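You operate a simulated robot arm through the tools that you are given. There is no shell and no other tool.

Carry out the task below with a simulated robot arm. There is one attempt and no reset: what you move stays moved.

JOB
Switch the grey machine off, then swap its empty bobbin for bobbin 29 and close the slide plate.
Fine: the empty one goes into the teal tray.

The check looks at the end state, three seconds after you hand in, the way a careful person would. Anything else that was tipped, shoved, dropped, spilled or broken makes it a failure.

ROBOT AND FRAMES
A 7-joint arm with a fingered hand, fixed in place. Base frame: the origin is on the floor under the middle of its stand, x ahead of it, y to its left, z up; the work surface is at about z = 780. Units: mm, degrees, N and s.
With the tool pointing down near the work surface it reaches from about 340 to 700 mm from the base axis. Its first joint turns from -69.0 to 172.0 degrees. Payload 3.4 kg.
The TCP is the grasp point between the finger pads, 25 mm short of the fingertips. In the tool frame z runs along the fingers and y along their closing line. The gripper opens to 88 mm; its body begins 29 mm behind the TCP. The gripper is a hand of 5 fingers: y runs from the thumb to the fingers, the wrist lies at [-13, -97, -162] in the tool frame, and closing takes about 1.5 s.
Orientation is told as [roll, pitch, yaw] about the base's x, y, z axes, in that order, counted from this pose: with the fingers straight down and the wrist toward the robot, the tool's x, y and z point along [0, 1, 0], [1, 0, 0] and [0, 0, -1] of the base frame.

CONTROLS
- The arm moves only by the tool servo_tool. Its argument "increments" is text: rows parted by semicolons, each of 7 numbers parted by spaces: the shift along the tool's x, y, z in mm, then the turn, a rotation vector about the tool's x, y, z in degrees, then the opening, from 0 (shut) to 1 (fully open). In form: tx ty tz rx ry rz jaw; .... A call has 1 to 20 rows; each row is the pose to reach, as a shift and turn from the pose commanded when the call began, along the tool's axes at that moment. Each row takes 0.2 s and may step no farther than 50 mm and 8.6 degrees from the row before; otherwise, or with a gripper value out of range, the whole call is refused. Where a pose cannot be reached the arm comes as near as it can. A force on the tool above 40 N (or 10 N above the force at the start of the call, whichever is more), or a blocked arm, ends the call early, and 0.2 s more pass. Each finger travels about 153 mm/s and halts on what it meets, pressing with about 28 N; the grip force reading is that of the motor and also rises with nothing between the fingers. The clock runs only during rows and for 0.2 s after the last one: add rows that repeat a pose to give the fingers time. It gives the time, the measured TCP pose, the force on the tool (base axes), the opening and the grip force at its end, in the units of the frame above (readings bear some noise), with the torque about the TCP (base axes, N m) and any sound that the robot's microphone picked up.
- Cameras (640 x 400 px; columns grow to the right, rows downward): "scene" is fixed at [399.8, -499.9, 1485.8]; the picture's right is [0.92, -0.39, 0.00], its down [-0.29, -0.69, -0.67] and it looks along [0.26, 0.61, -0.75] (base axes); focal length 349 px, centre (320, 200). "wrist" rides on the gripper at [59, -79, -105] in the tool frame; the picture's right is [-0.73, 0.32, -0.61], its down [-0.62, -0.68, 0.38] and it looks along [-0.29, 0.66, 0.70] (tool axes); focal length 234 px, centre (320, 200). There is no depth. A picture from a camera that has moved, and an enlarged one, comes with that camera's place and axes in the base frame and with its lens.
- snapshot(camera): a new picture of that camera. No time passes.
- raise_lower(by): slides the trunk up (or, below 0, down) by that many mm; the arm rides with it, the base frame stays. It gives what a move gives, with no picture.
- preshape(shape): the hand has 5 fingers and takes this shape, open, in about a second: jaw (thumb against the fingers, like two jaws); tri (thumb and two fingers); tip (a fingertip pinch); poke (one finger out to press); point (the index stretched); flat (the hand flat); cup (the hand cupped); fist (a fist). The gripper value then closes the fingers along that shape, each until it touches; the sizes above hold for jaw. It gives what a move gives, with no picture.
- enlarge(camera, box): a new picture of the part [left, top, right, bottom] of that camera's present view, enlarged. No time passes.
- hand_in(): hands the job in; it is judged then, once.

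Places have to be worked out from the pictures, the camera data and where the tool is seen. Open the gripper and draw the arm clear of the work before you hand the job in, unless the task says otherwise.

The tools are called after ">>>" as name(argument=value, ...) on one line, values as JSON. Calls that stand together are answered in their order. servo_tool: Moves the arm, as the interface text tells. Its arguments: {"type":"object","properties":{"increments":{"type":"string"}},"required":["increments"]} The other tools are called the same way: raise_lower (by) moves the trunk up or down; preshape (shape) gives the hand a shape; snapshot (camera) takes a picture; enlarge (camera, box) takes an enlarged picture of a part of a camera's view; hand_in () hands the job in.

At the start:

```text
time: 0.0
tool_pos: [387.8, 77.1, 1084.6]
tcp_rot: [0.2, 0.0, 0.0]
wrist_force: [0.4, -0.4, 0.7]
wrist_torque: [0.05, 0.02, 0.0]
grip_width: 87.8
finger_force: 0.0
shape: jaw
trunk travel left (down, up): [-550.0, 390.0]
```

scene: 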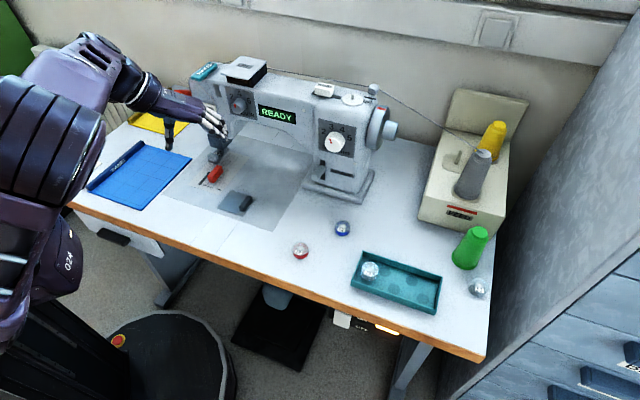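
wrist: 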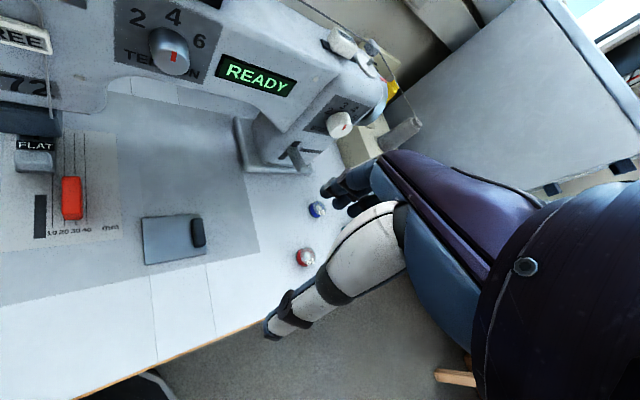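

I'll start by looking closely at the scene: the machine, its switches, the slide plate and the bobbins.

>>> enlarge(camera="scene", box=[180, 50, 420, 200])

>>> enlarge(camera="scene", box=[280, 200, 520, 350])

>>> enlarge(camera="scene", box=[180, 130, 340, 230])

>>> enlarge(camera="wrist", box=[0, 100, 320, 300])

>>> enlarge(camera="scene", box=[230, 270, 420, 390])

```text
2.67 times, centred on (300, 125) of scene
camera zoom: at [399.8, -499.9, 1485.8], right [0.92, -0.39, 0.0], down [-0.29, -0.69, -0.67], along [0.26, 0.61, -0.75], focal length 930 px, centre (373, 400)
```

zoom: 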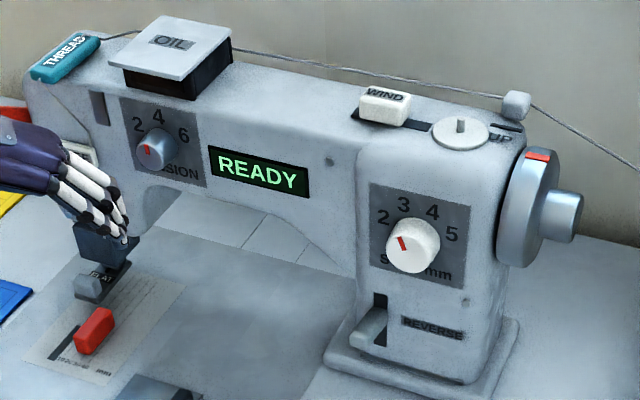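

```text
2.67 times, centred on (400, 275) of scene
camera zoom: at [399.8, -499.9, 1485.8], right [0.92, -0.39, 0.0], down [-0.29, -0.69, -0.67], along [0.26, 0.61, -0.75], focal length 930 px, centre (107, 0)
```

zoom: 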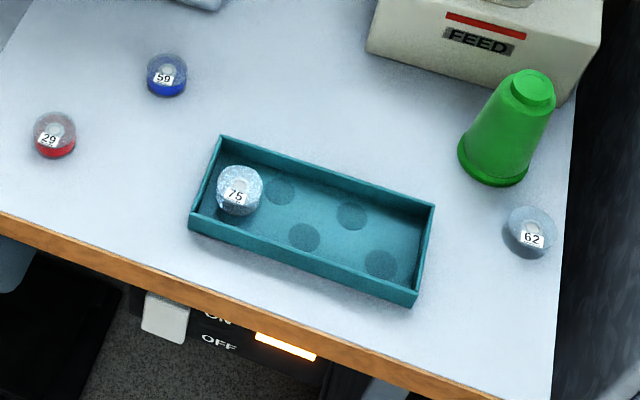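

```text
4.00 times, centred on (260, 180) of scene
camera zoom: at [399.8, -499.9, 1485.8], right [0.92, -0.39, 0.0], down [-0.29, -0.69, -0.67], along [0.26, 0.61, -0.75], focal length 1395 px, centre (560, 280)
```

zoom: 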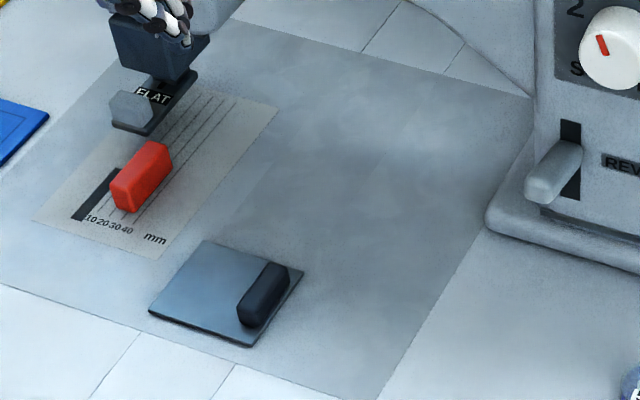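

```text
2.00 times, centred on (160, 200) of wrist
camera zoom: at [309.4, 136.0, 1188.9], right [0.32, -0.73, 0.61], down [-0.68, -0.62, -0.38], along [0.66, -0.29, -0.7], focal length 468 px, centre (640, 200)
```

zoom: 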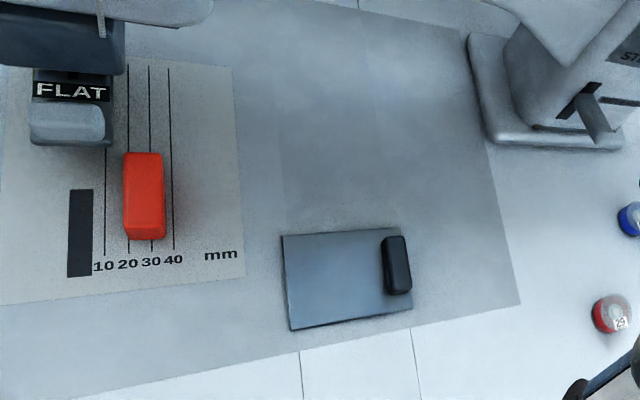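

```text
3.33 times, centred on (325, 330) of scene
camera zoom: at [399.8, -499.9, 1485.8], right [0.92, -0.39, 0.0], down [-0.29, -0.69, -0.67], along [0.26, 0.61, -0.75], focal length 1163 px, centre (303, -233)
```

zoom: 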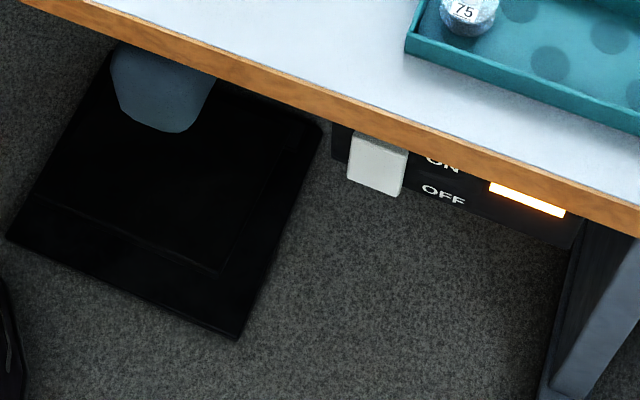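

The scene shows a paddle switch with ON/OFF marks and an orange lamp under the table's front edge, near (575, -220, ~700). The closed slide plate with its black knob is near (456, 132), and bobbin 29 (red) is near (536, -60). I'll first move the hand in front of the table edge to look at the switch with the wrist camera.

>>> servo_tool(increments="-36 14 5 0 0 -4.5 1; -72 28 15 0 0 -9 1; -108 43 30 0 0 -13.5 1; -144 58 45 0 0 -18 1; -180 73 60 0 0 -22.5 1; -216 88 75 0 0 -27 1; -252 103 90 0 0 -31.5 1; -288 118 105 0 0 -36 1; -324 134 120 0 0 -40.5 1; -360 149 135 0 0 -45 1")

>>> snapshot(camera="wrist")

>>> snapshot(camera="scene")

```text
time: 2.2
tool_pos: [505.6, -210.9, 979.9]
tcp_rot: [0.1, 0.0, 35.9]
wrist_force: [-0.1, 0.5, 0.1]
wrist_torque: [-0.03, -0.03, -0.01]
grip_width: 87.8
finger_force: 0.1
shape: jaw
out of reach, approached as far as the arm can: row 9, 10
trunk travel left (down, up): [-550.0, 390.0]
```

```text
taken
camera wrist: at [406.5, -208.1, 1083.8], right [0.69, -0.4, 0.61], down [-0.19, -0.9, -0.38], along [0.7, 0.15, -0.7], focal length 234 px, centre (320, 200)
```

wrist: 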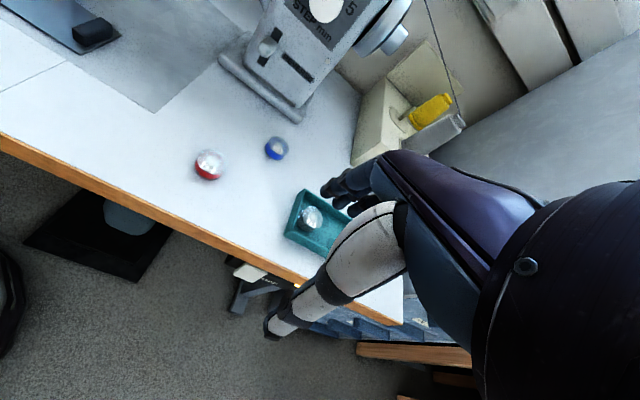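

```text
taken
```

scene: 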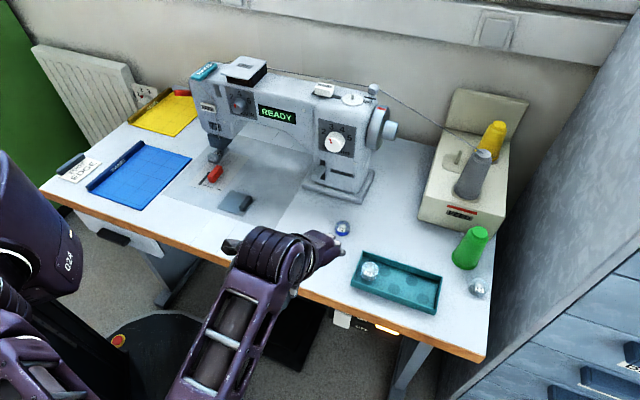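

The hand stopped at (506, -211) because the combination of reach and yaw ran out. The switch box shows just below the table edge in the wrist view, so I'll enlarge it there.

>>> enlarge(camera="wrist", box=[200, 230, 330, 320])

>>> enlarge(camera="scene", box=[320, 300, 420, 360])

```text
4.44 times, centred on (265, 275) of wrist
camera zoom: at [406.5, -208.1, 1083.8], right [0.69, -0.4, 0.61], down [-0.19, -0.9, -0.38], along [0.7, 0.15, -0.7], focal length 1041 px, centre (564, -133)
```

zoom: 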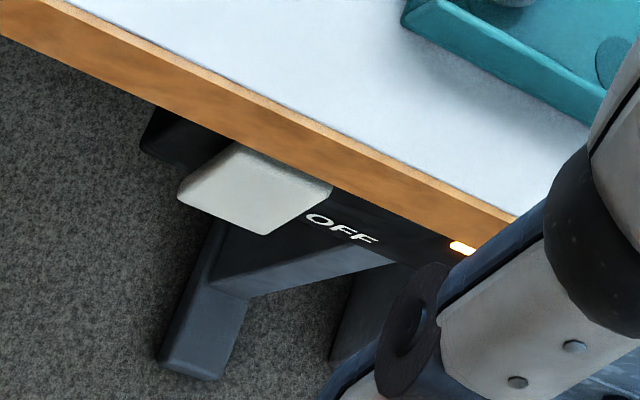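

```text
6.40 times, centred on (370, 330) of scene
camera zoom: at [399.8, -499.9, 1485.8], right [0.92, -0.39, 0.0], down [-0.29, -0.69, -0.67], along [0.26, 0.61, -0.75], focal length 2232 px, centre (0, -632)
```

zoom: 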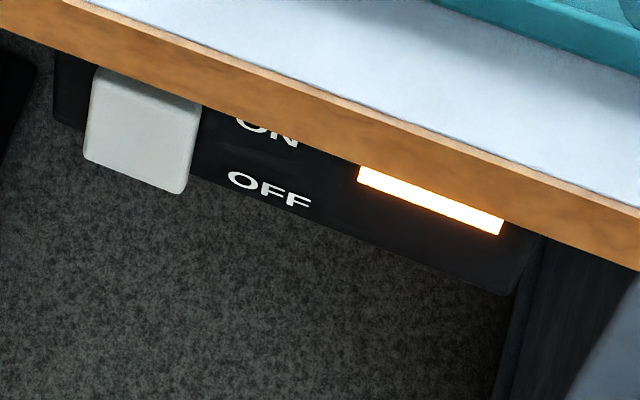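

The paddle protrudes from the box just under the edge. I'll turn the hand back and move it lower in front of the table, so the camera sees the switch face from its left without the thumb in the way.

>>> servo_tool(increments="2 -20 15 0 0 6 1; 5 -45 45 0 0 12 1; 8 -70 75 0 0 18 1; 10 -90 105 0 0 24 1; 12 -105 130 0 0 30 1; 13.6 -115.7 150 0 0 36 1")

>>> snapshot(camera="wrist")

>>> snapshot(camera="scene")

```text
time: 3.6
tool_pos: [399.5, -267.3, 829.0]
tcp_rot: [0.0, -0.2, -0.3]
wrist_force: [0.3, -0.1, 0.3]
wrist_torque: [-0.02, 0.0, 0.03]
grip_width: 87.5
finger_force: 0.1
shape: jaw
trunk travel left (down, up): [-550.0, 390.0]
```

```text
taken
camera wrist: at [321.7, -208.2, 932.9], right [0.32, -0.73, 0.61], down [-0.68, -0.62, -0.39], along [0.66, -0.29, -0.7], focal length 234 px, centre (320, 200)
```

wrist: 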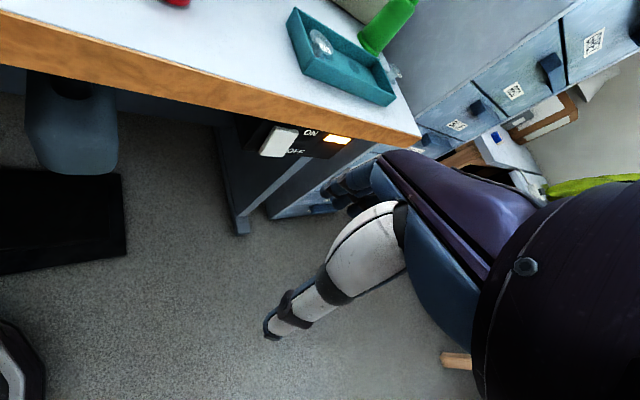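

```text
taken
```

scene: 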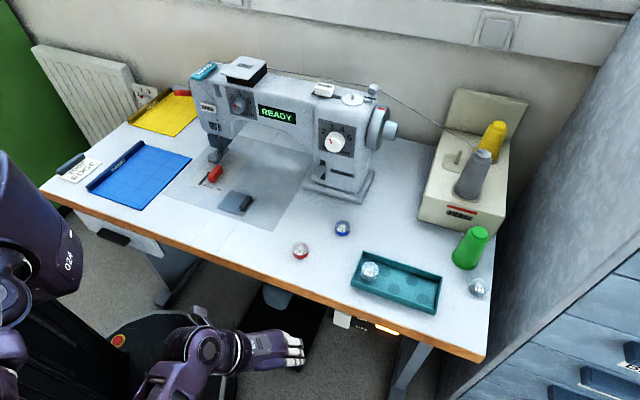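

The hand is now at (399, -267, 829), and the switch shows both ON and OFF. I'll zoom in on it.

>>> enlarge(camera="wrist", box=[220, 105, 380, 205])

```text
4.00 times, centred on (300, 155) of wrist
camera zoom: at [321.7, -208.2, 932.9], right [0.32, -0.73, 0.61], down [-0.68, -0.62, -0.39], along [0.66, -0.29, -0.7], focal length 937 px, centre (400, 380)
```

zoom: 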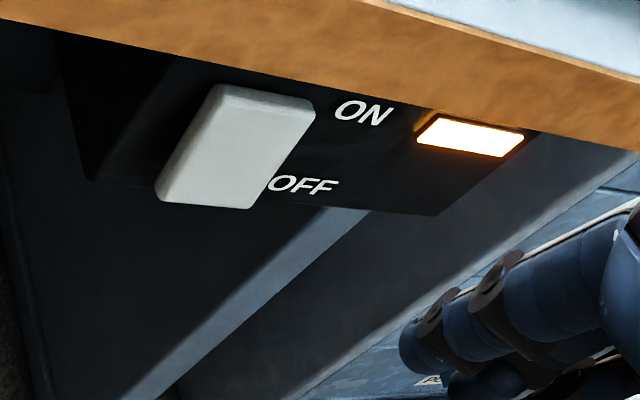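

The switch is a rocker: the ON half (top) is pushed in and the lower OFF half sticks out at v≈248, z≈673 (centre near x=571, y=-220). I need to press the lower half inward, away from the robot, so I'll set the poke shape and look at where the fingertip is.

>>> preshape(shape="poke")

>>> snapshot(camera="wrist")

>>> enlarge(camera="scene", box=[140, 280, 340, 400])

```text
time: 4.5
tool_pos: [400.3, -267.2, 829.3]
tcp_rot: [0.1, 0.0, -0.1]
wrist_force: [0.0, 0.0, 0.5]
wrist_torque: [0.01, 0.04, 0.01]
grip_width: 0.1
finger_force: 0.0
shape: poke
trunk travel left (down, up): [-550.0, 390.0]
```

```text
taken
camera wrist: at [321.8, -208.2, 933.1], right [0.32, -0.73, 0.61], down [-0.68, -0.62, -0.38], along [0.66, -0.29, -0.7], focal length 234 px, centre (320, 200)
```

wrist: 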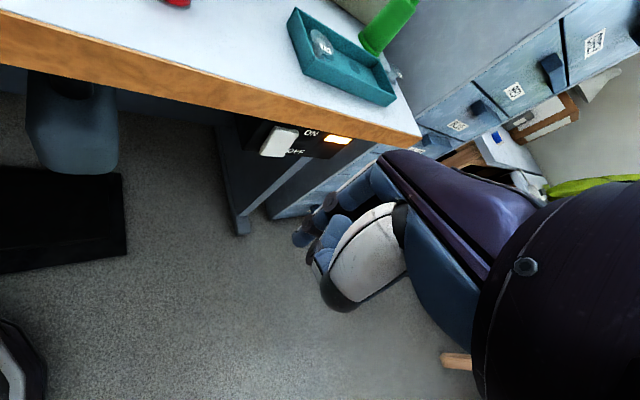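

```text
3.20 times, centred on (240, 340) of scene
camera zoom: at [399.8, -499.9, 1485.8], right [0.92, -0.39, 0.0], down [-0.29, -0.69, -0.67], along [0.26, 0.61, -0.75], focal length 1116 px, centre (576, -248)
```

zoom: 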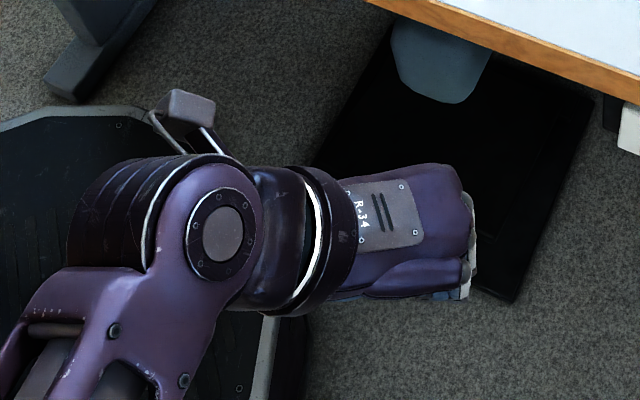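

>>> enlarge(camera="wrist", box=[260, 130, 460, 330])

```text
2.00 times, centred on (360, 230) of wrist
camera zoom: at [321.8, -208.2, 933.1], right [0.32, -0.73, 0.61], down [-0.68, -0.62, -0.38], along [0.66, -0.29, -0.7], focal length 468 px, centre (240, 140)
```

zoom: 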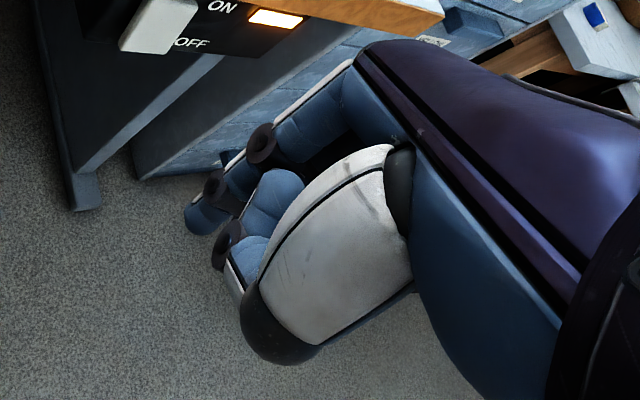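

The index finger is stretched down past the palm. I'll yaw the hand toward the table and tilt it about 45° so the finger points forward and down at the rocker, starting with the yaw.

>>> servo_tool(increments="0 0 0 0 0 -7 0; 0 0 0 0 0 -14 0; 0 0 0 0 0 -20 0")

>>> servo_tool(increments="0 0 0 -7.5 0 0 0; 0 0 0 -15 0 0 0; 0 0 0 -22.5 0 0 0; 0 0 0 -30 0 0 0; 0 0 0 -37.5 0 0 0; 0 0 0 -45 0 0 0")

>>> snapshot(camera="wrist")

>>> snapshot(camera="scene")

```text
time: 5.3
tool_pos: [398.8, -266.6, 828.1]
tcp_rot: [0.1, 0.0, 20.0]
wrist_force: [-0.3, -0.6, 0.2]
wrist_torque: [-0.02, 0.01, 0.02]
grip_width: 0.0
finger_force: 27.2
shape: jaw
trunk travel left (down, up): [-550.0, 390.0]
```

```text
time: 6.7
tool_pos: [378.3, -291.3, 861.2]
tcp_rot: [0.2, -44.5, 20.0]
wrist_force: [1.1, -0.3, 0.2]
wrist_torque: [-0.03, 0.03, 0.04]
grip_width: 0.1
finger_force: 28.1
shape: jaw
out of reach, approached as far as the arm can: row 3, 4, 5, 6
trunk travel left (down, up): [-550.0, 390.0]
```

```text
taken
camera wrist: at [236.4, -281.6, 879.6], right [0.07, -0.75, 0.66], down [0.01, -0.66, -0.75], along [1.0, 0.06, -0.04], focal length 234 px, centre (320, 200)
```

wrist: 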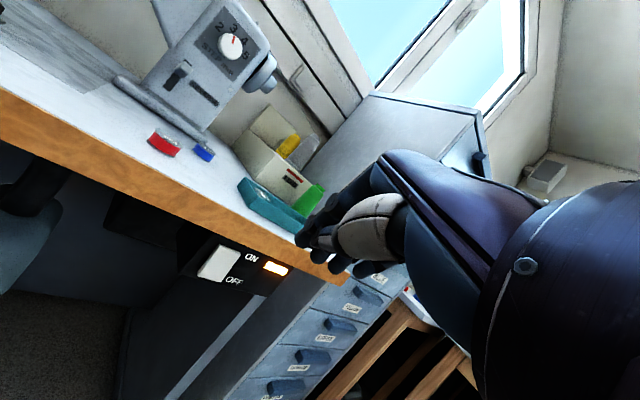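

```text
taken
```

scene: 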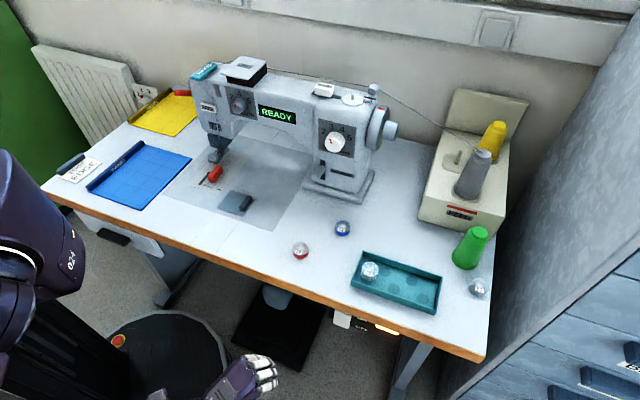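

The rocker is now clearly in view, but commanding gripper 0 closed the hand to the jaw shape and the tilt pushed the arm to a low limit. I'll set poke again, keeping gripper 1 from here on, and lower the trunk so the arm works at rocker height.

>>> preshape(shape="poke")

>>> raise_lower(by=-130)

>>> snapshot(camera="wrist")

>>> snapshot(camera="scene")

```text
time: 7.6
tool_pos: [374.1, -293.7, 861.1]
tcp_rot: [0.3, -44.4, 19.7]
wrist_force: [-0.4, -1.0, -0.5]
wrist_torque: [-0.01, 0.0, -0.03]
grip_width: 0.2
finger_force: 0.1
shape: poke
trunk travel left (down, up): [-550.0, 390.0]
```

```text
time: 9.2
tool_pos: [377.2, -293.0, 735.0]
tcp_rot: [0.1, -44.9, 19.9]
wrist_force: [0.6, 0.2, -0.6]
wrist_torque: [0.02, 0.01, -0.02]
grip_width: 0.0
finger_force: 0.1
shape: poke
trunk travel left (down, up): [-420.0, 520.0]
```

```text
taken
camera wrist: at [233.7, -282.2, 751.6], right [0.06, -0.75, 0.66], down [0.01, -0.66, -0.75], along [1.0, 0.05, -0.03], focal length 234 px, centre (320, 200)
```

wrist: 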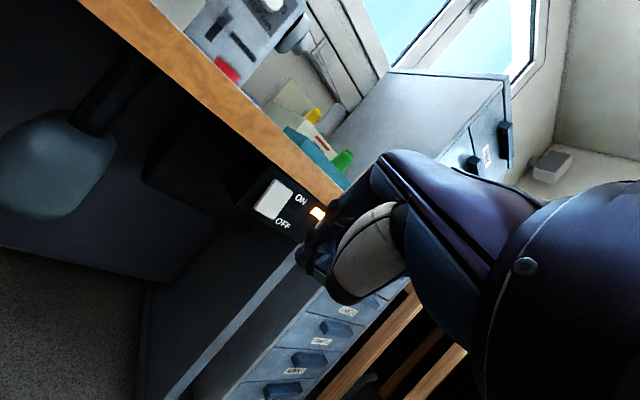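

```text
taken
```

scene: 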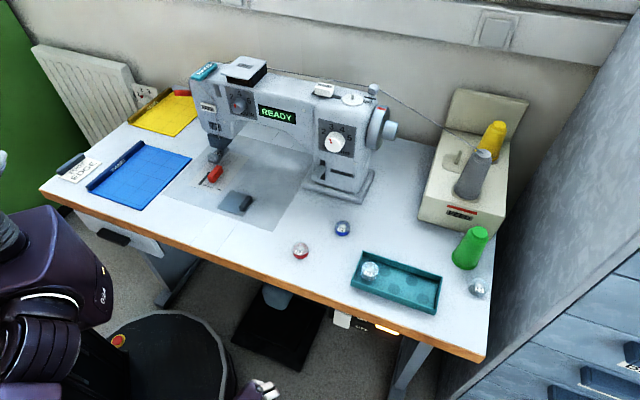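

>>> enlarge(camera="wrist", box=[220, 150, 420, 310])

>>> enlarge(camera="scene", box=[200, 340, 300, 400])

```text
2.50 times, centred on (320, 230) of wrist
camera zoom: at [233.7, -282.2, 751.6], right [0.06, -0.75, 0.66], down [0.01, -0.66, -0.75], along [1.0, 0.05, -0.03], focal length 585 px, centre (320, 125)
```

zoom: 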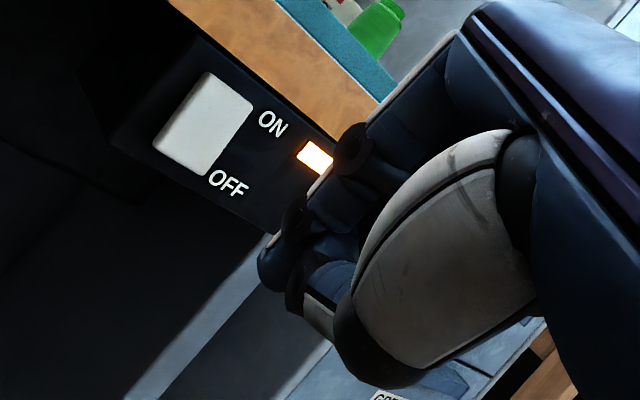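

```text
6.40 times, centred on (250, 370) of scene
camera zoom: at [399.8, -499.9, 1485.8], right [0.92, -0.39, 0.0], down [-0.29, -0.69, -0.67], along [0.26, 0.61, -0.75], focal length 2232 px, centre (768, -888)
```

zoom: 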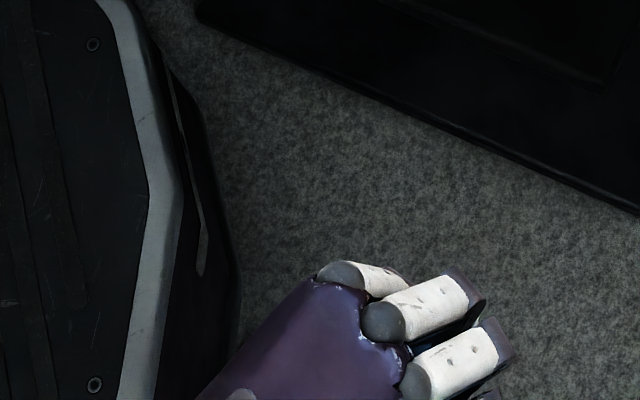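

The finger is extended, but I need its tip position more precisely. I'll move the hand closer (about 60 mm short of the rocker), where both cameras can see it.

>>> servo_tool(increments="-5.5 17.6 26.5 0 0 0 1; -11 35.3 53 0 0 0 1; -16.5 53 79.5 0 0 0 1; -22 70.6 106 0 0 0 1")

>>> snapshot(camera="wrist")

>>> enlarge(camera="scene", box=[260, 290, 420, 390])

```text
time: 10.2
tool_pos: [429.9, -310.9, 765.7]
tcp_rot: [0.1, -44.8, 19.9]
wrist_force: [0.8, 0.4, 0.2]
wrist_torque: [0.01, -0.01, 0.03]
grip_width: 0.0
finger_force: 0.1
shape: poke
out of reach, approached as far as the arm can: row 1, 2, 3, 4
trunk travel left (down, up): [-420.0, 520.0]
```

```text
taken
camera wrist: at [288.0, -299.7, 783.5], right [0.06, -0.75, 0.66], down [0.01, -0.66, -0.75], along [1.0, 0.05, -0.03], focal length 234 px, centre (320, 200)
```

wrist: 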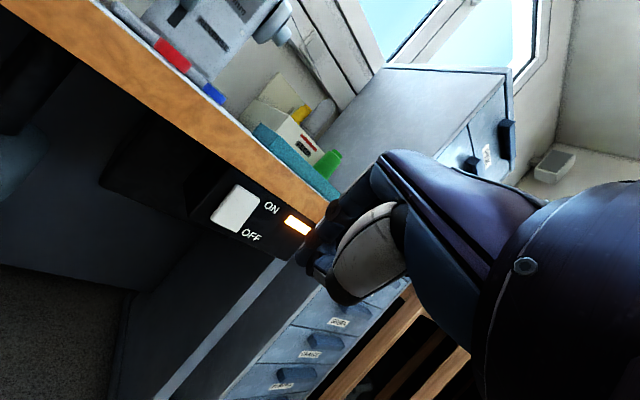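

```text
4.00 times, centred on (340, 340) of scene
camera zoom: at [399.8, -499.9, 1485.8], right [0.92, -0.39, 0.0], down [-0.29, -0.69, -0.67], along [0.26, 0.61, -0.75], focal length 1395 px, centre (240, -360)
```

zoom: 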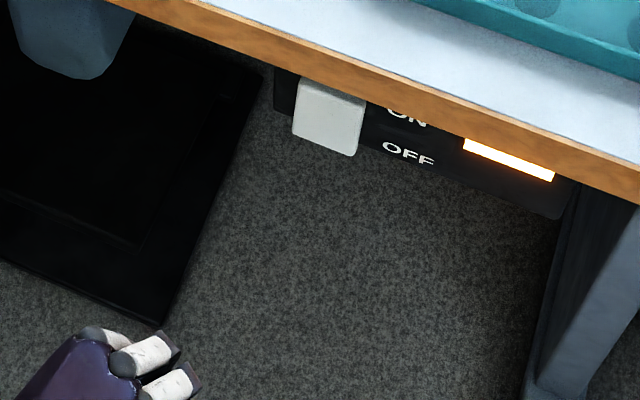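

The arm is limited by how far the hand can yaw relative to the forearm. I'll turn the yaw back toward 0 so the wrist relaxes, then approach the rocker with the finger pointing along base x and push sideways along +v.

>>> servo_tool(increments="0 0 0 0 -4.7 4.7 1; 0 0 0 0 -9.4 9.4 1; 0 0 0 0 -14.1 14.1 1")

```text
time: 11.0
tool_pos: [410.4, -331.6, 782.3]
tcp_rot: [0.1, -44.9, 0.0]
wrist_force: [-0.7, -0.4, 0.3]
wrist_torque: [0.02, -0.01, -0.03]
grip_width: 0.0
finger_force: 0.1
shape: poke
out of reach, approached as far as the arm can: row 1, 2, 3
trunk travel left (down, up): [-420.0, 520.0]
```

Even at yaw 0 the steep tilt pushes the arm to a limit. The "point" shape stretches the index straight along the hand, so I'd need less tilt; I'll try it and look.

>>> preshape(shape="point")

>>> servo_tool(increments="0 0 0 7 0 0 1; 0 0 0 14 0 0 1; 0 0 0 20 0 0 1")

>>> snapshot(camera="wrist")

>>> snapshot(camera="scene")

```text
time: 11.9
tool_pos: [410.6, -330.2, 783.2]
tcp_rot: [0.2, -44.9, 0.0]
wrist_force: [0.6, -0.2, -0.3]
wrist_torque: [0.01, -0.02, 0.0]
grip_width: 0.4
finger_force: 0.0
shape: point
trunk travel left (down, up): [-420.0, 520.0]
```

```text
time: 12.7
tool_pos: [410.6, -330.7, 783.6]
tcp_rot: [0.1, -24.7, 0.0]
wrist_force: [0.3, 1.1, -0.1]
wrist_torque: [0.02, 0.01, -0.01]
grip_width: 0.0
finger_force: 0.1
shape: point
trunk travel left (down, up): [-420.0, 520.0]
```

```text
taken
camera wrist: at [295.3, -272.4, 844.2], right [0.04, -0.73, 0.69], down [-0.46, -0.62, -0.63], along [0.89, -0.29, -0.36], focal length 234 px, centre (320, 200)
```

wrist: 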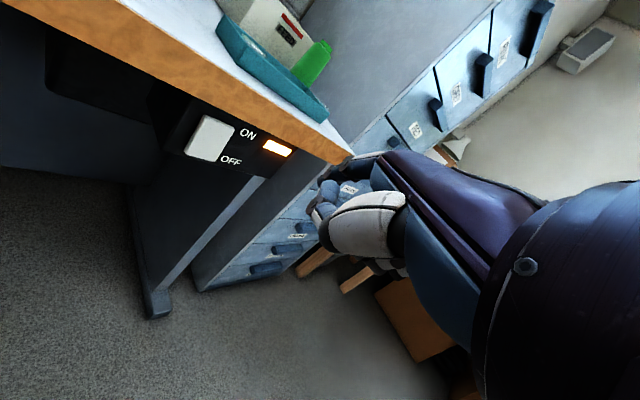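

```text
taken
```

scene: 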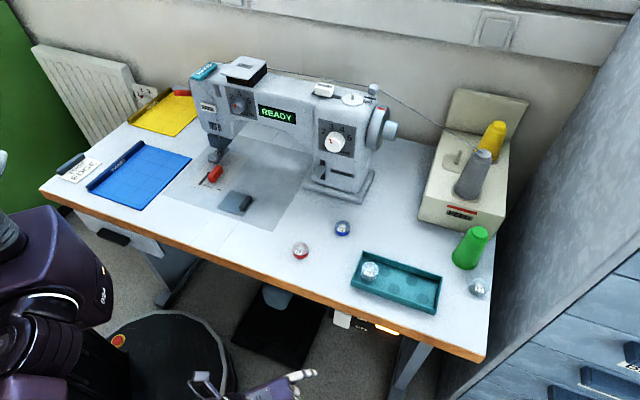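

>>> enlarge(camera="scene", box=[220, 340, 340, 400])

>>> enlarge(camera="wrist", box=[270, 100, 450, 280])

```text
5.33 times, centred on (280, 370) of scene
camera zoom: at [399.8, -499.9, 1485.8], right [0.92, -0.39, 0.0], down [-0.29, -0.69, -0.67], along [0.26, 0.61, -0.75], focal length 1860 px, centre (533, -707)
```

zoom: 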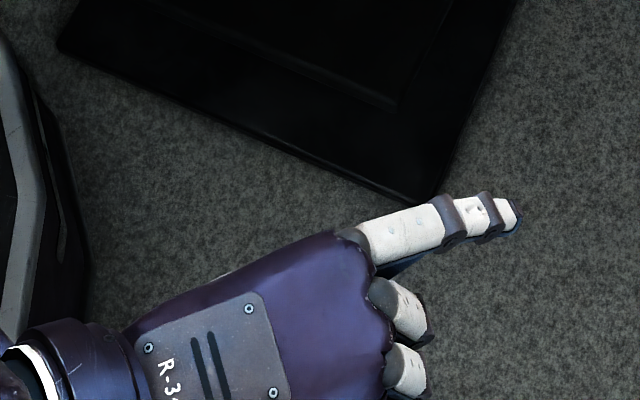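

```text
2.22 times, centred on (360, 190) of wrist
camera zoom: at [295.3, -272.4, 844.2], right [0.04, -0.73, 0.69], down [-0.46, -0.62, -0.63], along [0.89, -0.29, -0.36], focal length 520 px, centre (231, 222)
```

zoom: 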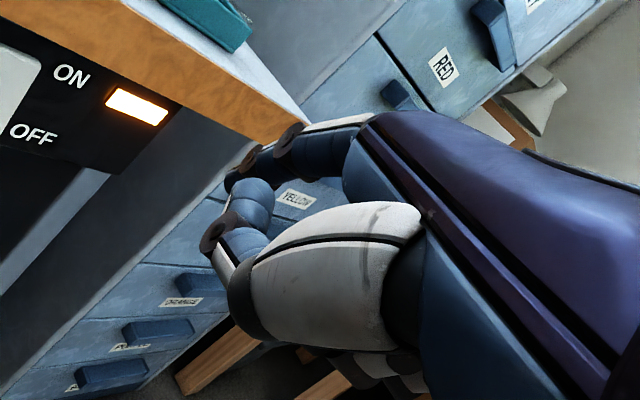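

In "point" shape the index tip sits at roughly (468, -321, 785), about tool offset [10, 53, 22]. I'll move so the tip is about 60 mm in front of the rocker's lower half.

>>> servo_tool(increments="15 3 30 0 0 0 1; 30 6 60 0 0 0 1; 45 8.5 91 0 0 0 1; 60 11.3 121.4 0 0 0 1")

>>> snapshot(camera="wrist")

>>> enlarge(camera="scene", box=[260, 290, 420, 390])

```text
time: 13.7
tool_pos: [438.4, -313.3, 743.6]
tcp_rot: [0.3, -24.8, 0.0]
wrist_force: [-0.4, -0.4, 0.1]
wrist_torque: [0.03, 0.0, -0.02]
grip_width: 0.0
finger_force: 0.1
shape: point
out of reach, approached as far as the arm can: row 2, 3, 4
trunk travel left (down, up): [-420.0, 520.0]
```

```text
taken
camera wrist: at [322.9, -254.7, 804.6], right [0.04, -0.73, 0.69], down [-0.46, -0.62, -0.63], along [0.89, -0.29, -0.36], focal length 234 px, centre (320, 200)
```

wrist: 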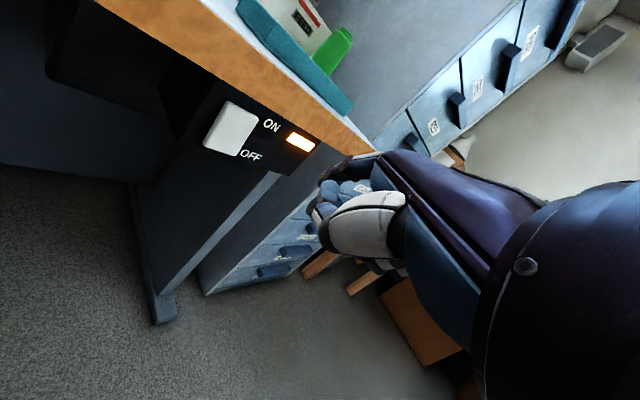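

```text
4.00 times, centred on (340, 340) of scene
camera zoom: at [399.8, -499.9, 1485.8], right [0.92, -0.39, 0.0], down [-0.29, -0.69, -0.67], along [0.26, 0.61, -0.75], focal length 1395 px, centre (240, -360)
```

zoom: 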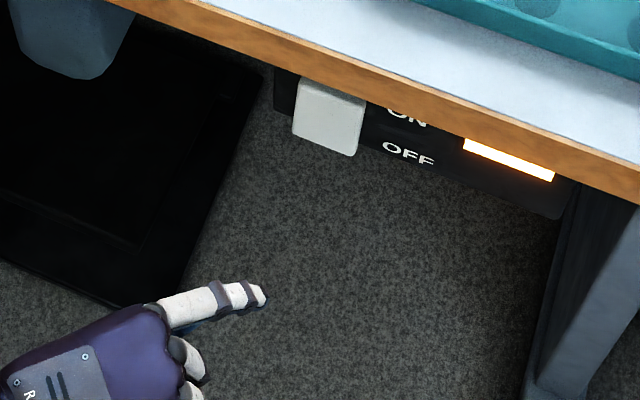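

Height is now the limiting factor, so I'll lower the trunk another 130 mm and check for contact.

>>> raise_lower(by=-130)

>>> snapshot(camera="scene")

```text
time: 15.3
tool_pos: [438.1, -312.7, 614.0]
tcp_rot: [0.1, -24.7, 0.0]
wrist_force: [-0.2, 1.1, 0.4]
wrist_torque: [0.0, -0.01, 0.02]
grip_width: 0.0
finger_force: 0.1
shape: point
trunk travel left (down, up): [-290.0, 650.0]
```

```text
taken
```

scene: 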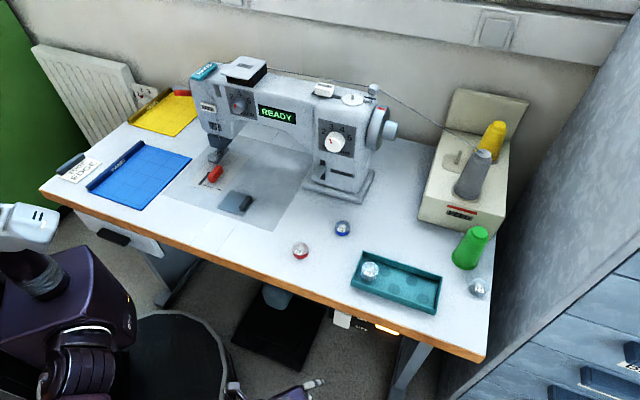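

No contact, and the hand is at z=614. I'll raise to the rocker's height and then come in to about 60 mm short of it.

>>> servo_tool(increments="0 13.4 -29 0 0 0 1; 0 26.8 -58.1 0 0 0 1; 21 42 -51 0 0 0 1; 42 57.7 -43.9 0 0 0 1")

>>> snapshot(camera="wrist")

>>> enlarge(camera="scene", box=[260, 290, 420, 390])

```text
time: 16.3
tool_pos: [473.4, -268.9, 673.9]
tcp_rot: [0.2, -24.9, 0.0]
wrist_force: [-0.6, 1.0, 0.3]
wrist_torque: [0.02, -0.01, 0.01]
grip_width: 0.1
finger_force: 0.1
shape: point
trunk travel left (down, up): [-290.0, 650.0]
```

```text
taken
camera wrist: at [357.6, -209.9, 734.6], right [0.04, -0.73, 0.69], down [-0.46, -0.62, -0.63], along [0.89, -0.29, -0.36], focal length 234 px, centre (320, 200)
```

wrist: 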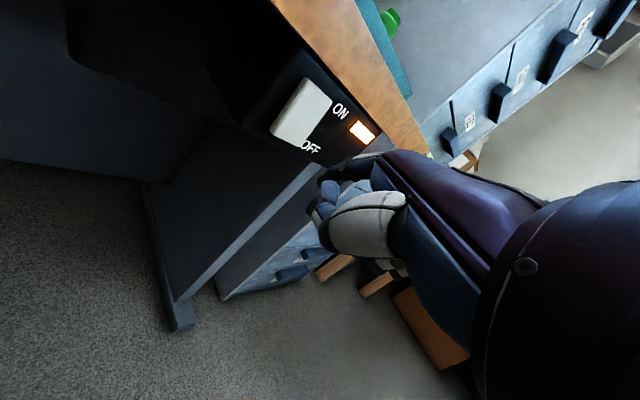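

```text
4.00 times, centred on (340, 340) of scene
camera zoom: at [399.8, -499.9, 1485.8], right [0.92, -0.39, 0.0], down [-0.29, -0.69, -0.67], along [0.26, 0.61, -0.75], focal length 1395 px, centre (240, -360)
```

zoom: 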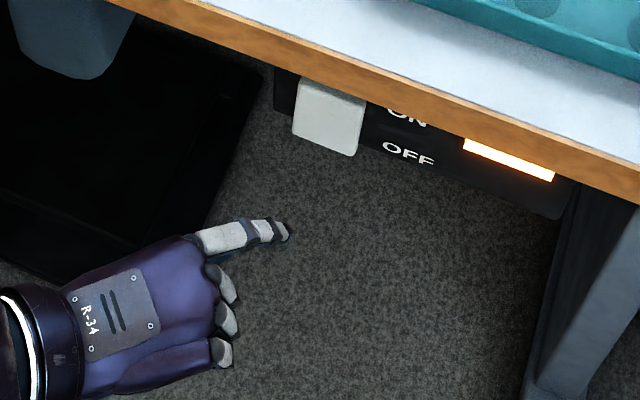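

The fingertip matches my estimate at (530, -260, 676). I'll zoom into the wrist view to refine the rocker's position before pressing.

>>> enlarge(camera="wrist", box=[240, 60, 400, 160])

```text
4.00 times, centred on (320, 110) of wrist
camera zoom: at [357.6, -209.9, 734.6], right [0.04, -0.73, 0.69], down [-0.46, -0.62, -0.63], along [0.89, -0.29, -0.36], focal length 937 px, centre (320, 560)
```

zoom: 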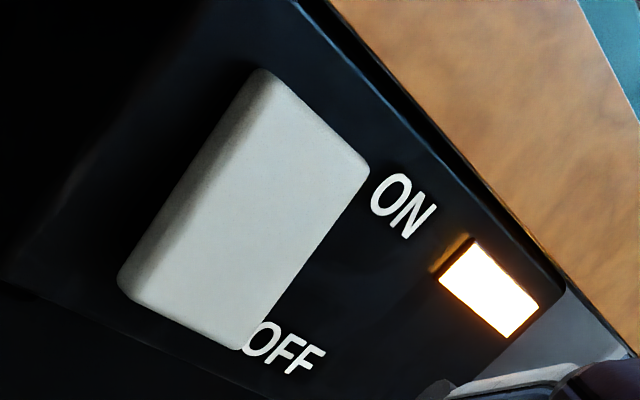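

Rocker confirmed: its lower edge is at about z=673 and v≈248. I'll advance 40 mm along +v with a slight rise, leaving a small gap, and check alignment.

>>> servo_tool(increments="7 9.3 -3.4 0 0 0 1; 14 15.8 -0.5 0 0 0 1; 21 22.2 2.5 0 0 0 1; 28.3 28.6 5.4 0 0 0 1")

>>> enlarge(camera="wrist", box=[240, 60, 400, 220])

>>> enlarge(camera="scene", box=[290, 300, 390, 362])

```text
time: 17.3
tool_pos: [498.9, -243.6, 682.8]
tcp_rot: [0.0, -24.9, 0.0]
wrist_force: [0.2, 0.3, -0.6]
wrist_torque: [0.01, -0.01, 0.02]
grip_width: 0.0
finger_force: 0.1
shape: point
trunk travel left (down, up): [-290.0, 650.0]
```

```text
2.50 times, centred on (320, 140) of wrist
camera zoom: at [384.4, -184.3, 743.9], right [0.04, -0.73, 0.69], down [-0.46, -0.62, -0.63], along [0.89, -0.29, -0.36], focal length 585 px, centre (320, 350)
```

zoom: 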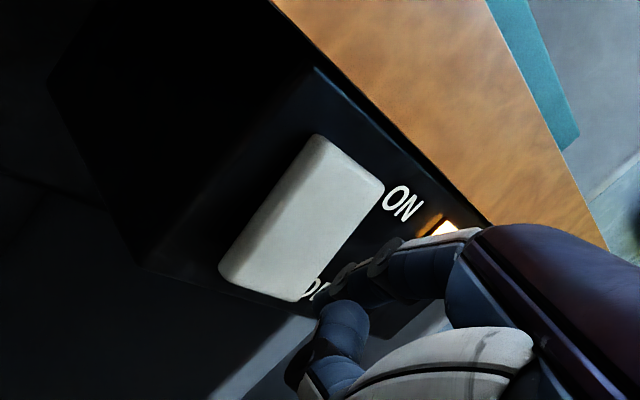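

```text
6.40 times, centred on (340, 331) of scene
camera zoom: at [399.8, -499.9, 1485.8], right [0.92, -0.39, 0.0], down [-0.29, -0.69, -0.67], along [0.26, 0.61, -0.75], focal length 2232 px, centre (192, -638)
```

zoom: 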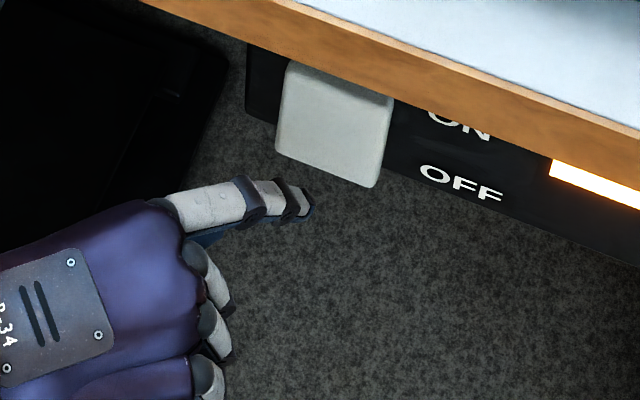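

The tip is about 15 mm in front of the rocker's lower half. I'll push on along +v in small steps and watch the force and the lamp.

>>> servo_tool(increments="5.7 5.1 2.4 0 0 0 1; 11.3 10.3 4.7 0 0 0 1; 14.1 12.8 5.9 0 0 0 1; 17 15.4 7.1 0 0 0 1; 19.8 18 8.3 0 0 0 1; 22.6 20.6 9.5 0 0 0 1")

>>> snapshot(camera="wrist")

>>> snapshot(camera="scene")

```text
time: 18.7
tool_pos: [522.5, -222.7, 685.5]
tcp_rot: [0.1, -24.8, -0.1]
wrist_force: [-6.6, -6.6, 1.2]
wrist_torque: [0.04, -0.09, -0.27]
grip_width: 80.7
finger_force: 0.0
shape: point
trunk travel left (down, up): [-290.0, 650.0]
```

```text
taken
camera wrist: at [406.7, -163.3, 746.6], right [0.04, -0.73, 0.69], down [-0.46, -0.62, -0.64], along [0.89, -0.29, -0.36], focal length 234 px, centre (320, 200)
```

wrist: 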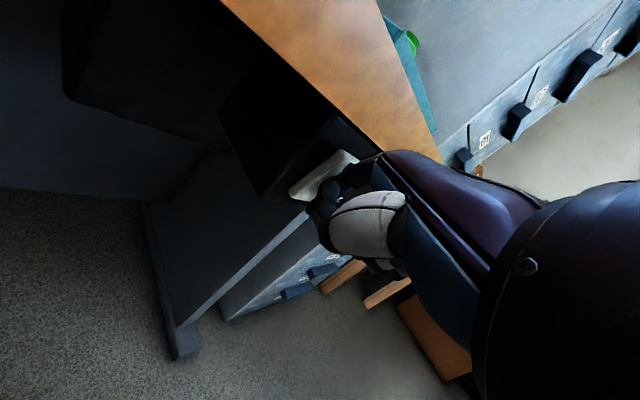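

```text
taken
```

scene: 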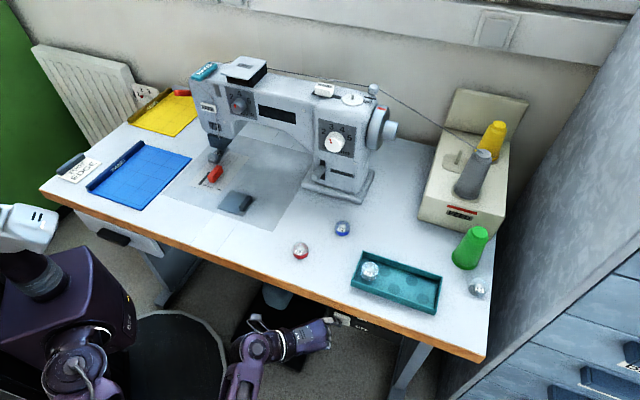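

The READY display and the lamp are both dark, so the rocker has flipped. I'll back the hand straight off and confirm the switch stays at OFF.

>>> servo_tool(increments="-10 -9.1 -4.2 0 0 0 1; -24 -22 -10 0 0 0 1; -42 -38.5 -17.7 0 0 0 1; -60 -54.5 -25 0 0 0 1; -78 -71 -32.6 0 0 0 1")

>>> snapshot(camera="wrist")

>>> enlarge(camera="scene", box=[290, 300, 430, 387])

```text
time: 19.9
tool_pos: [446.2, -299.8, 685.6]
tcp_rot: [0.1, -24.8, 0.1]
wrist_force: [-0.4, -0.4, 1.0]
wrist_torque: [-0.02, 0.04, 0.01]
grip_width: 80.6
finger_force: 0.0
shape: point
trunk travel left (down, up): [-290.0, 650.0]
```

```text
taken
camera wrist: at [331.1, -241.3, 746.9], right [0.04, -0.73, 0.69], down [-0.46, -0.62, -0.63], along [0.89, -0.29, -0.36], focal length 234 px, centre (320, 200)
```

wrist: 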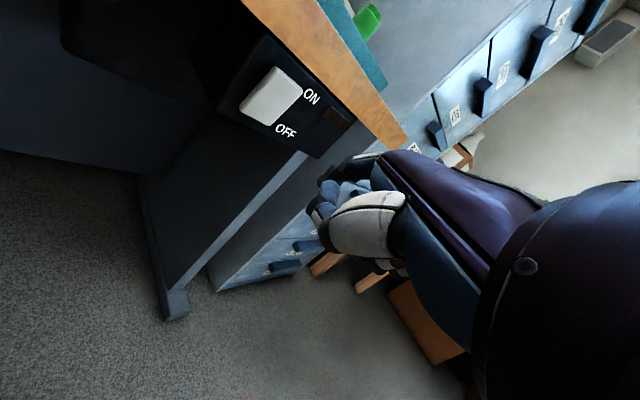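

```text
4.57 times, centred on (360, 344) of scene
camera zoom: at [399.8, -499.9, 1485.8], right [0.92, -0.39, 0.0], down [-0.29, -0.69, -0.67], along [0.26, 0.61, -0.75], focal length 1594 px, centre (137, -456)
```

zoom: 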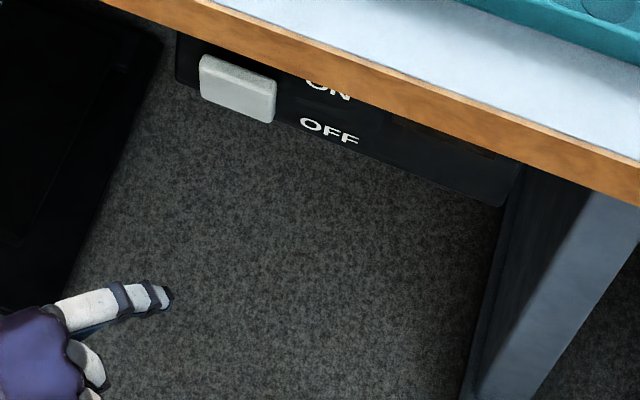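

The switch reads OFF with the lamp dark. I'll raise the trunk back up by 260 mm, since the hand is well clear of the table edge, and then look at the slide plate.

>>> raise_lower(by=260)

>>> servo_tool(increments="0 0 0 8 0 0 1; 0 0 0 16 0 0 1; 0 0 0 24.8 0 0 1")

>>> preshape(shape="jaw")

```text
time: 22.5
tool_pos: [447.9, -299.2, 945.5]
tcp_rot: [0.1, -24.8, 0.0]
wrist_force: [0.0, 0.1, -0.2]
wrist_torque: [-0.01, 0.0, -0.01]
grip_width: 80.5
finger_force: 0.0
shape: point
trunk travel left (down, up): [-550.0, 390.0]
```

```text
refused: row 3 steps farther than a row can; nothing moved
```

```text
time: 23.4
tool_pos: [446.7, -299.8, 945.6]
tcp_rot: [0.1, -24.8, -0.1]
wrist_force: [0.1, -0.3, 0.5]
wrist_torque: [0.02, 0.01, -0.02]
grip_width: 87.8
finger_force: 0.0
shape: jaw
trunk travel left (down, up): [-550.0, 390.0]
```

>>> servo_tool(increments="0 0 0 8.2 0 0 1; 0 0 0 16.4 0 0 1; 0 0 0 24.8 0 0 1")

>>> servo_tool(increments="43 -6 5 0 0 -5 1; 86 -12 10 0 0 -10 1; 129 -19 15 0 0 -15 1; 173 -25 20 0 0 -20 1; 216 -31 25 0 0 -25 1; 260 -38 30 0 0 -30 1; 303 -44 35 0 0 -35 1; 347 -50 40 0 0 -40 1; 390 -57 45 0 0 -45 1")

>>> snapshot(camera="wrist")

>>> snapshot(camera="scene")

```text
time: 24.2
tool_pos: [448.6, -299.8, 945.8]
tcp_rot: [0.1, 0.1, 0.2]
wrist_force: [0.8, -0.6, 0.1]
wrist_torque: [0.02, 0.03, -0.04]
grip_width: 87.8
finger_force: 0.1
shape: jaw
trunk travel left (down, up): [-550.0, 390.0]
```

```text
time: 26.2
tool_pos: [389.9, 88.0, 902.2]
tcp_rot: [0.0, 0.0, 45.1]
wrist_force: [0.4, 0.0, -0.1]
wrist_torque: [-0.03, 0.0, 0.04]
grip_width: 87.9
finger_force: 0.0
shape: jaw
trunk travel left (down, up): [-550.0, 390.0]
```

```text
taken
camera wrist: at [292.4, 73.7, 1005.1], right [0.74, -0.28, 0.61], down [-0.04, -0.92, -0.38], along [0.67, 0.26, -0.7], focal length 234 px, centre (320, 200)
```

wrist: 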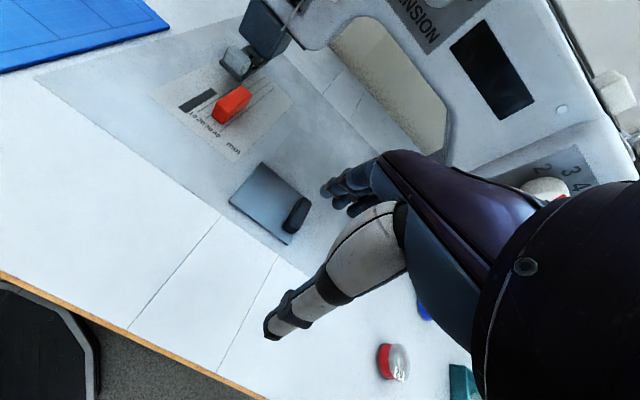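

```text
taken
```

scene: 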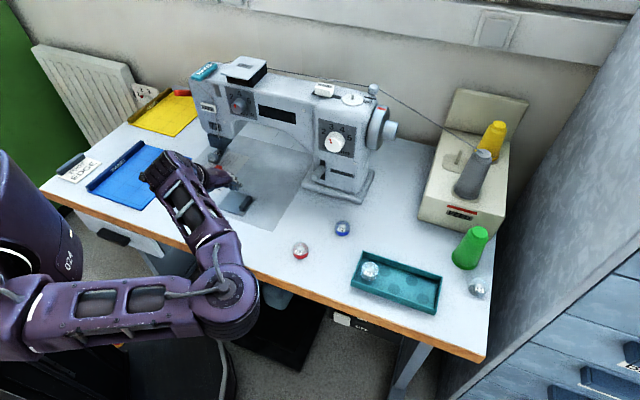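

>>> enlarge(camera="wrist", box=[130, 80, 330, 260])

>>> enlarge(camera="wrist", box=[215, 155, 325, 245])

```text
2.22 times, centred on (230, 170) of wrist
camera zoom: at [292.4, 73.7, 1005.1], right [0.74, -0.28, 0.61], down [-0.04, -0.92, -0.38], along [0.67, 0.26, -0.7], focal length 520 px, centre (520, 267)
```

zoom: 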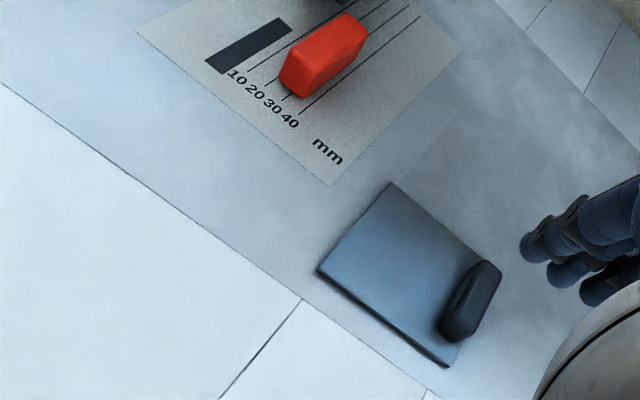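

```text
4.44 times, centred on (270, 200) of wrist
camera zoom: at [292.4, 73.7, 1005.1], right [0.74, -0.28, 0.61], down [-0.04, -0.92, -0.38], along [0.67, 0.26, -0.7], focal length 1041 px, centre (542, 200)
```

zoom: 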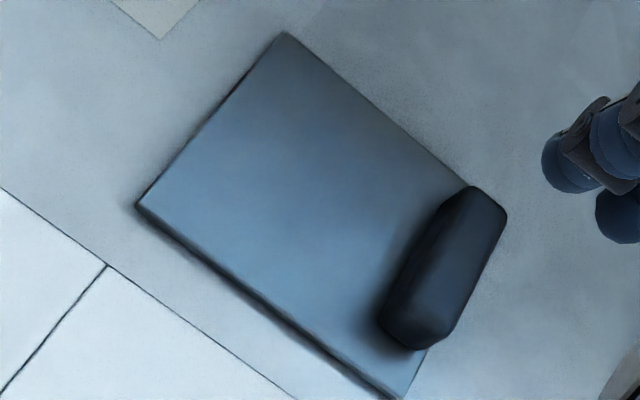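

The plate has its knob along its right edge, at about (454, 133). There's free bed to the right and the needle-plate scale to the left, so it should slide right. I'll turn the hand so its closing line runs along the slide direction (yaw -45) above the knob.

>>> servo_tool(increments="-1.2 7 0 0 0 8.2 0.6; -2.4 14 0 0 0 16.4 0.6; -3.6 21 0 0 0 24.6 0.6; -4.8 28 0 0 0 32.7 0.6; -6 35 0 0 0 40.9 0.6; -7.2 42 0 0 0 49.1 0.6; -8.4 49 0 0 0 57.3 0.6; -9.6 56 0 0 0 65.5 0.6; -10.8 63 0 0 0 73.6 0.6; -12 70 0 0 0 81.8 0.6; -13.4 77 0 0 0 90 0.6")

>>> snapshot(camera="wrist")

>>> snapshot(camera="scene")

```text
time: 28.6
tool_pos: [453.1, 136.0, 902.5]
tcp_rot: [0.0, 0.0, -45.1]
wrist_force: [-0.5, -0.1, 0.1]
wrist_torque: [-0.01, 0.01, 0.04]
grip_width: 53.3
finger_force: 0.1
shape: jaw
trunk travel left (down, up): [-550.0, 390.0]
```

```text
taken
camera wrist: at [440.3, 233.1, 1005.7], right [-0.29, -0.74, 0.61], down [-0.92, 0.04, -0.38], along [0.26, -0.67, -0.7], focal length 234 px, centre (320, 200)
```

wrist: 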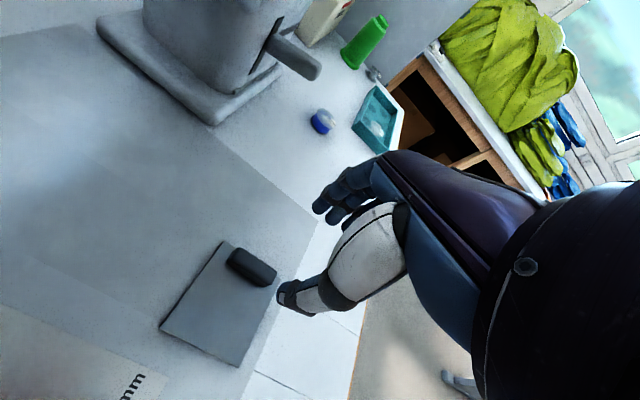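

```text
taken
```

scene: 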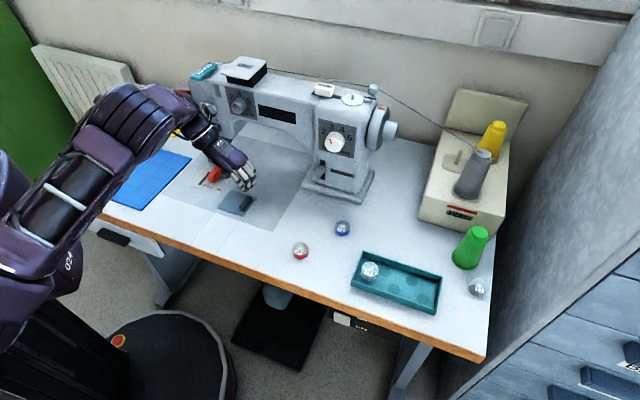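

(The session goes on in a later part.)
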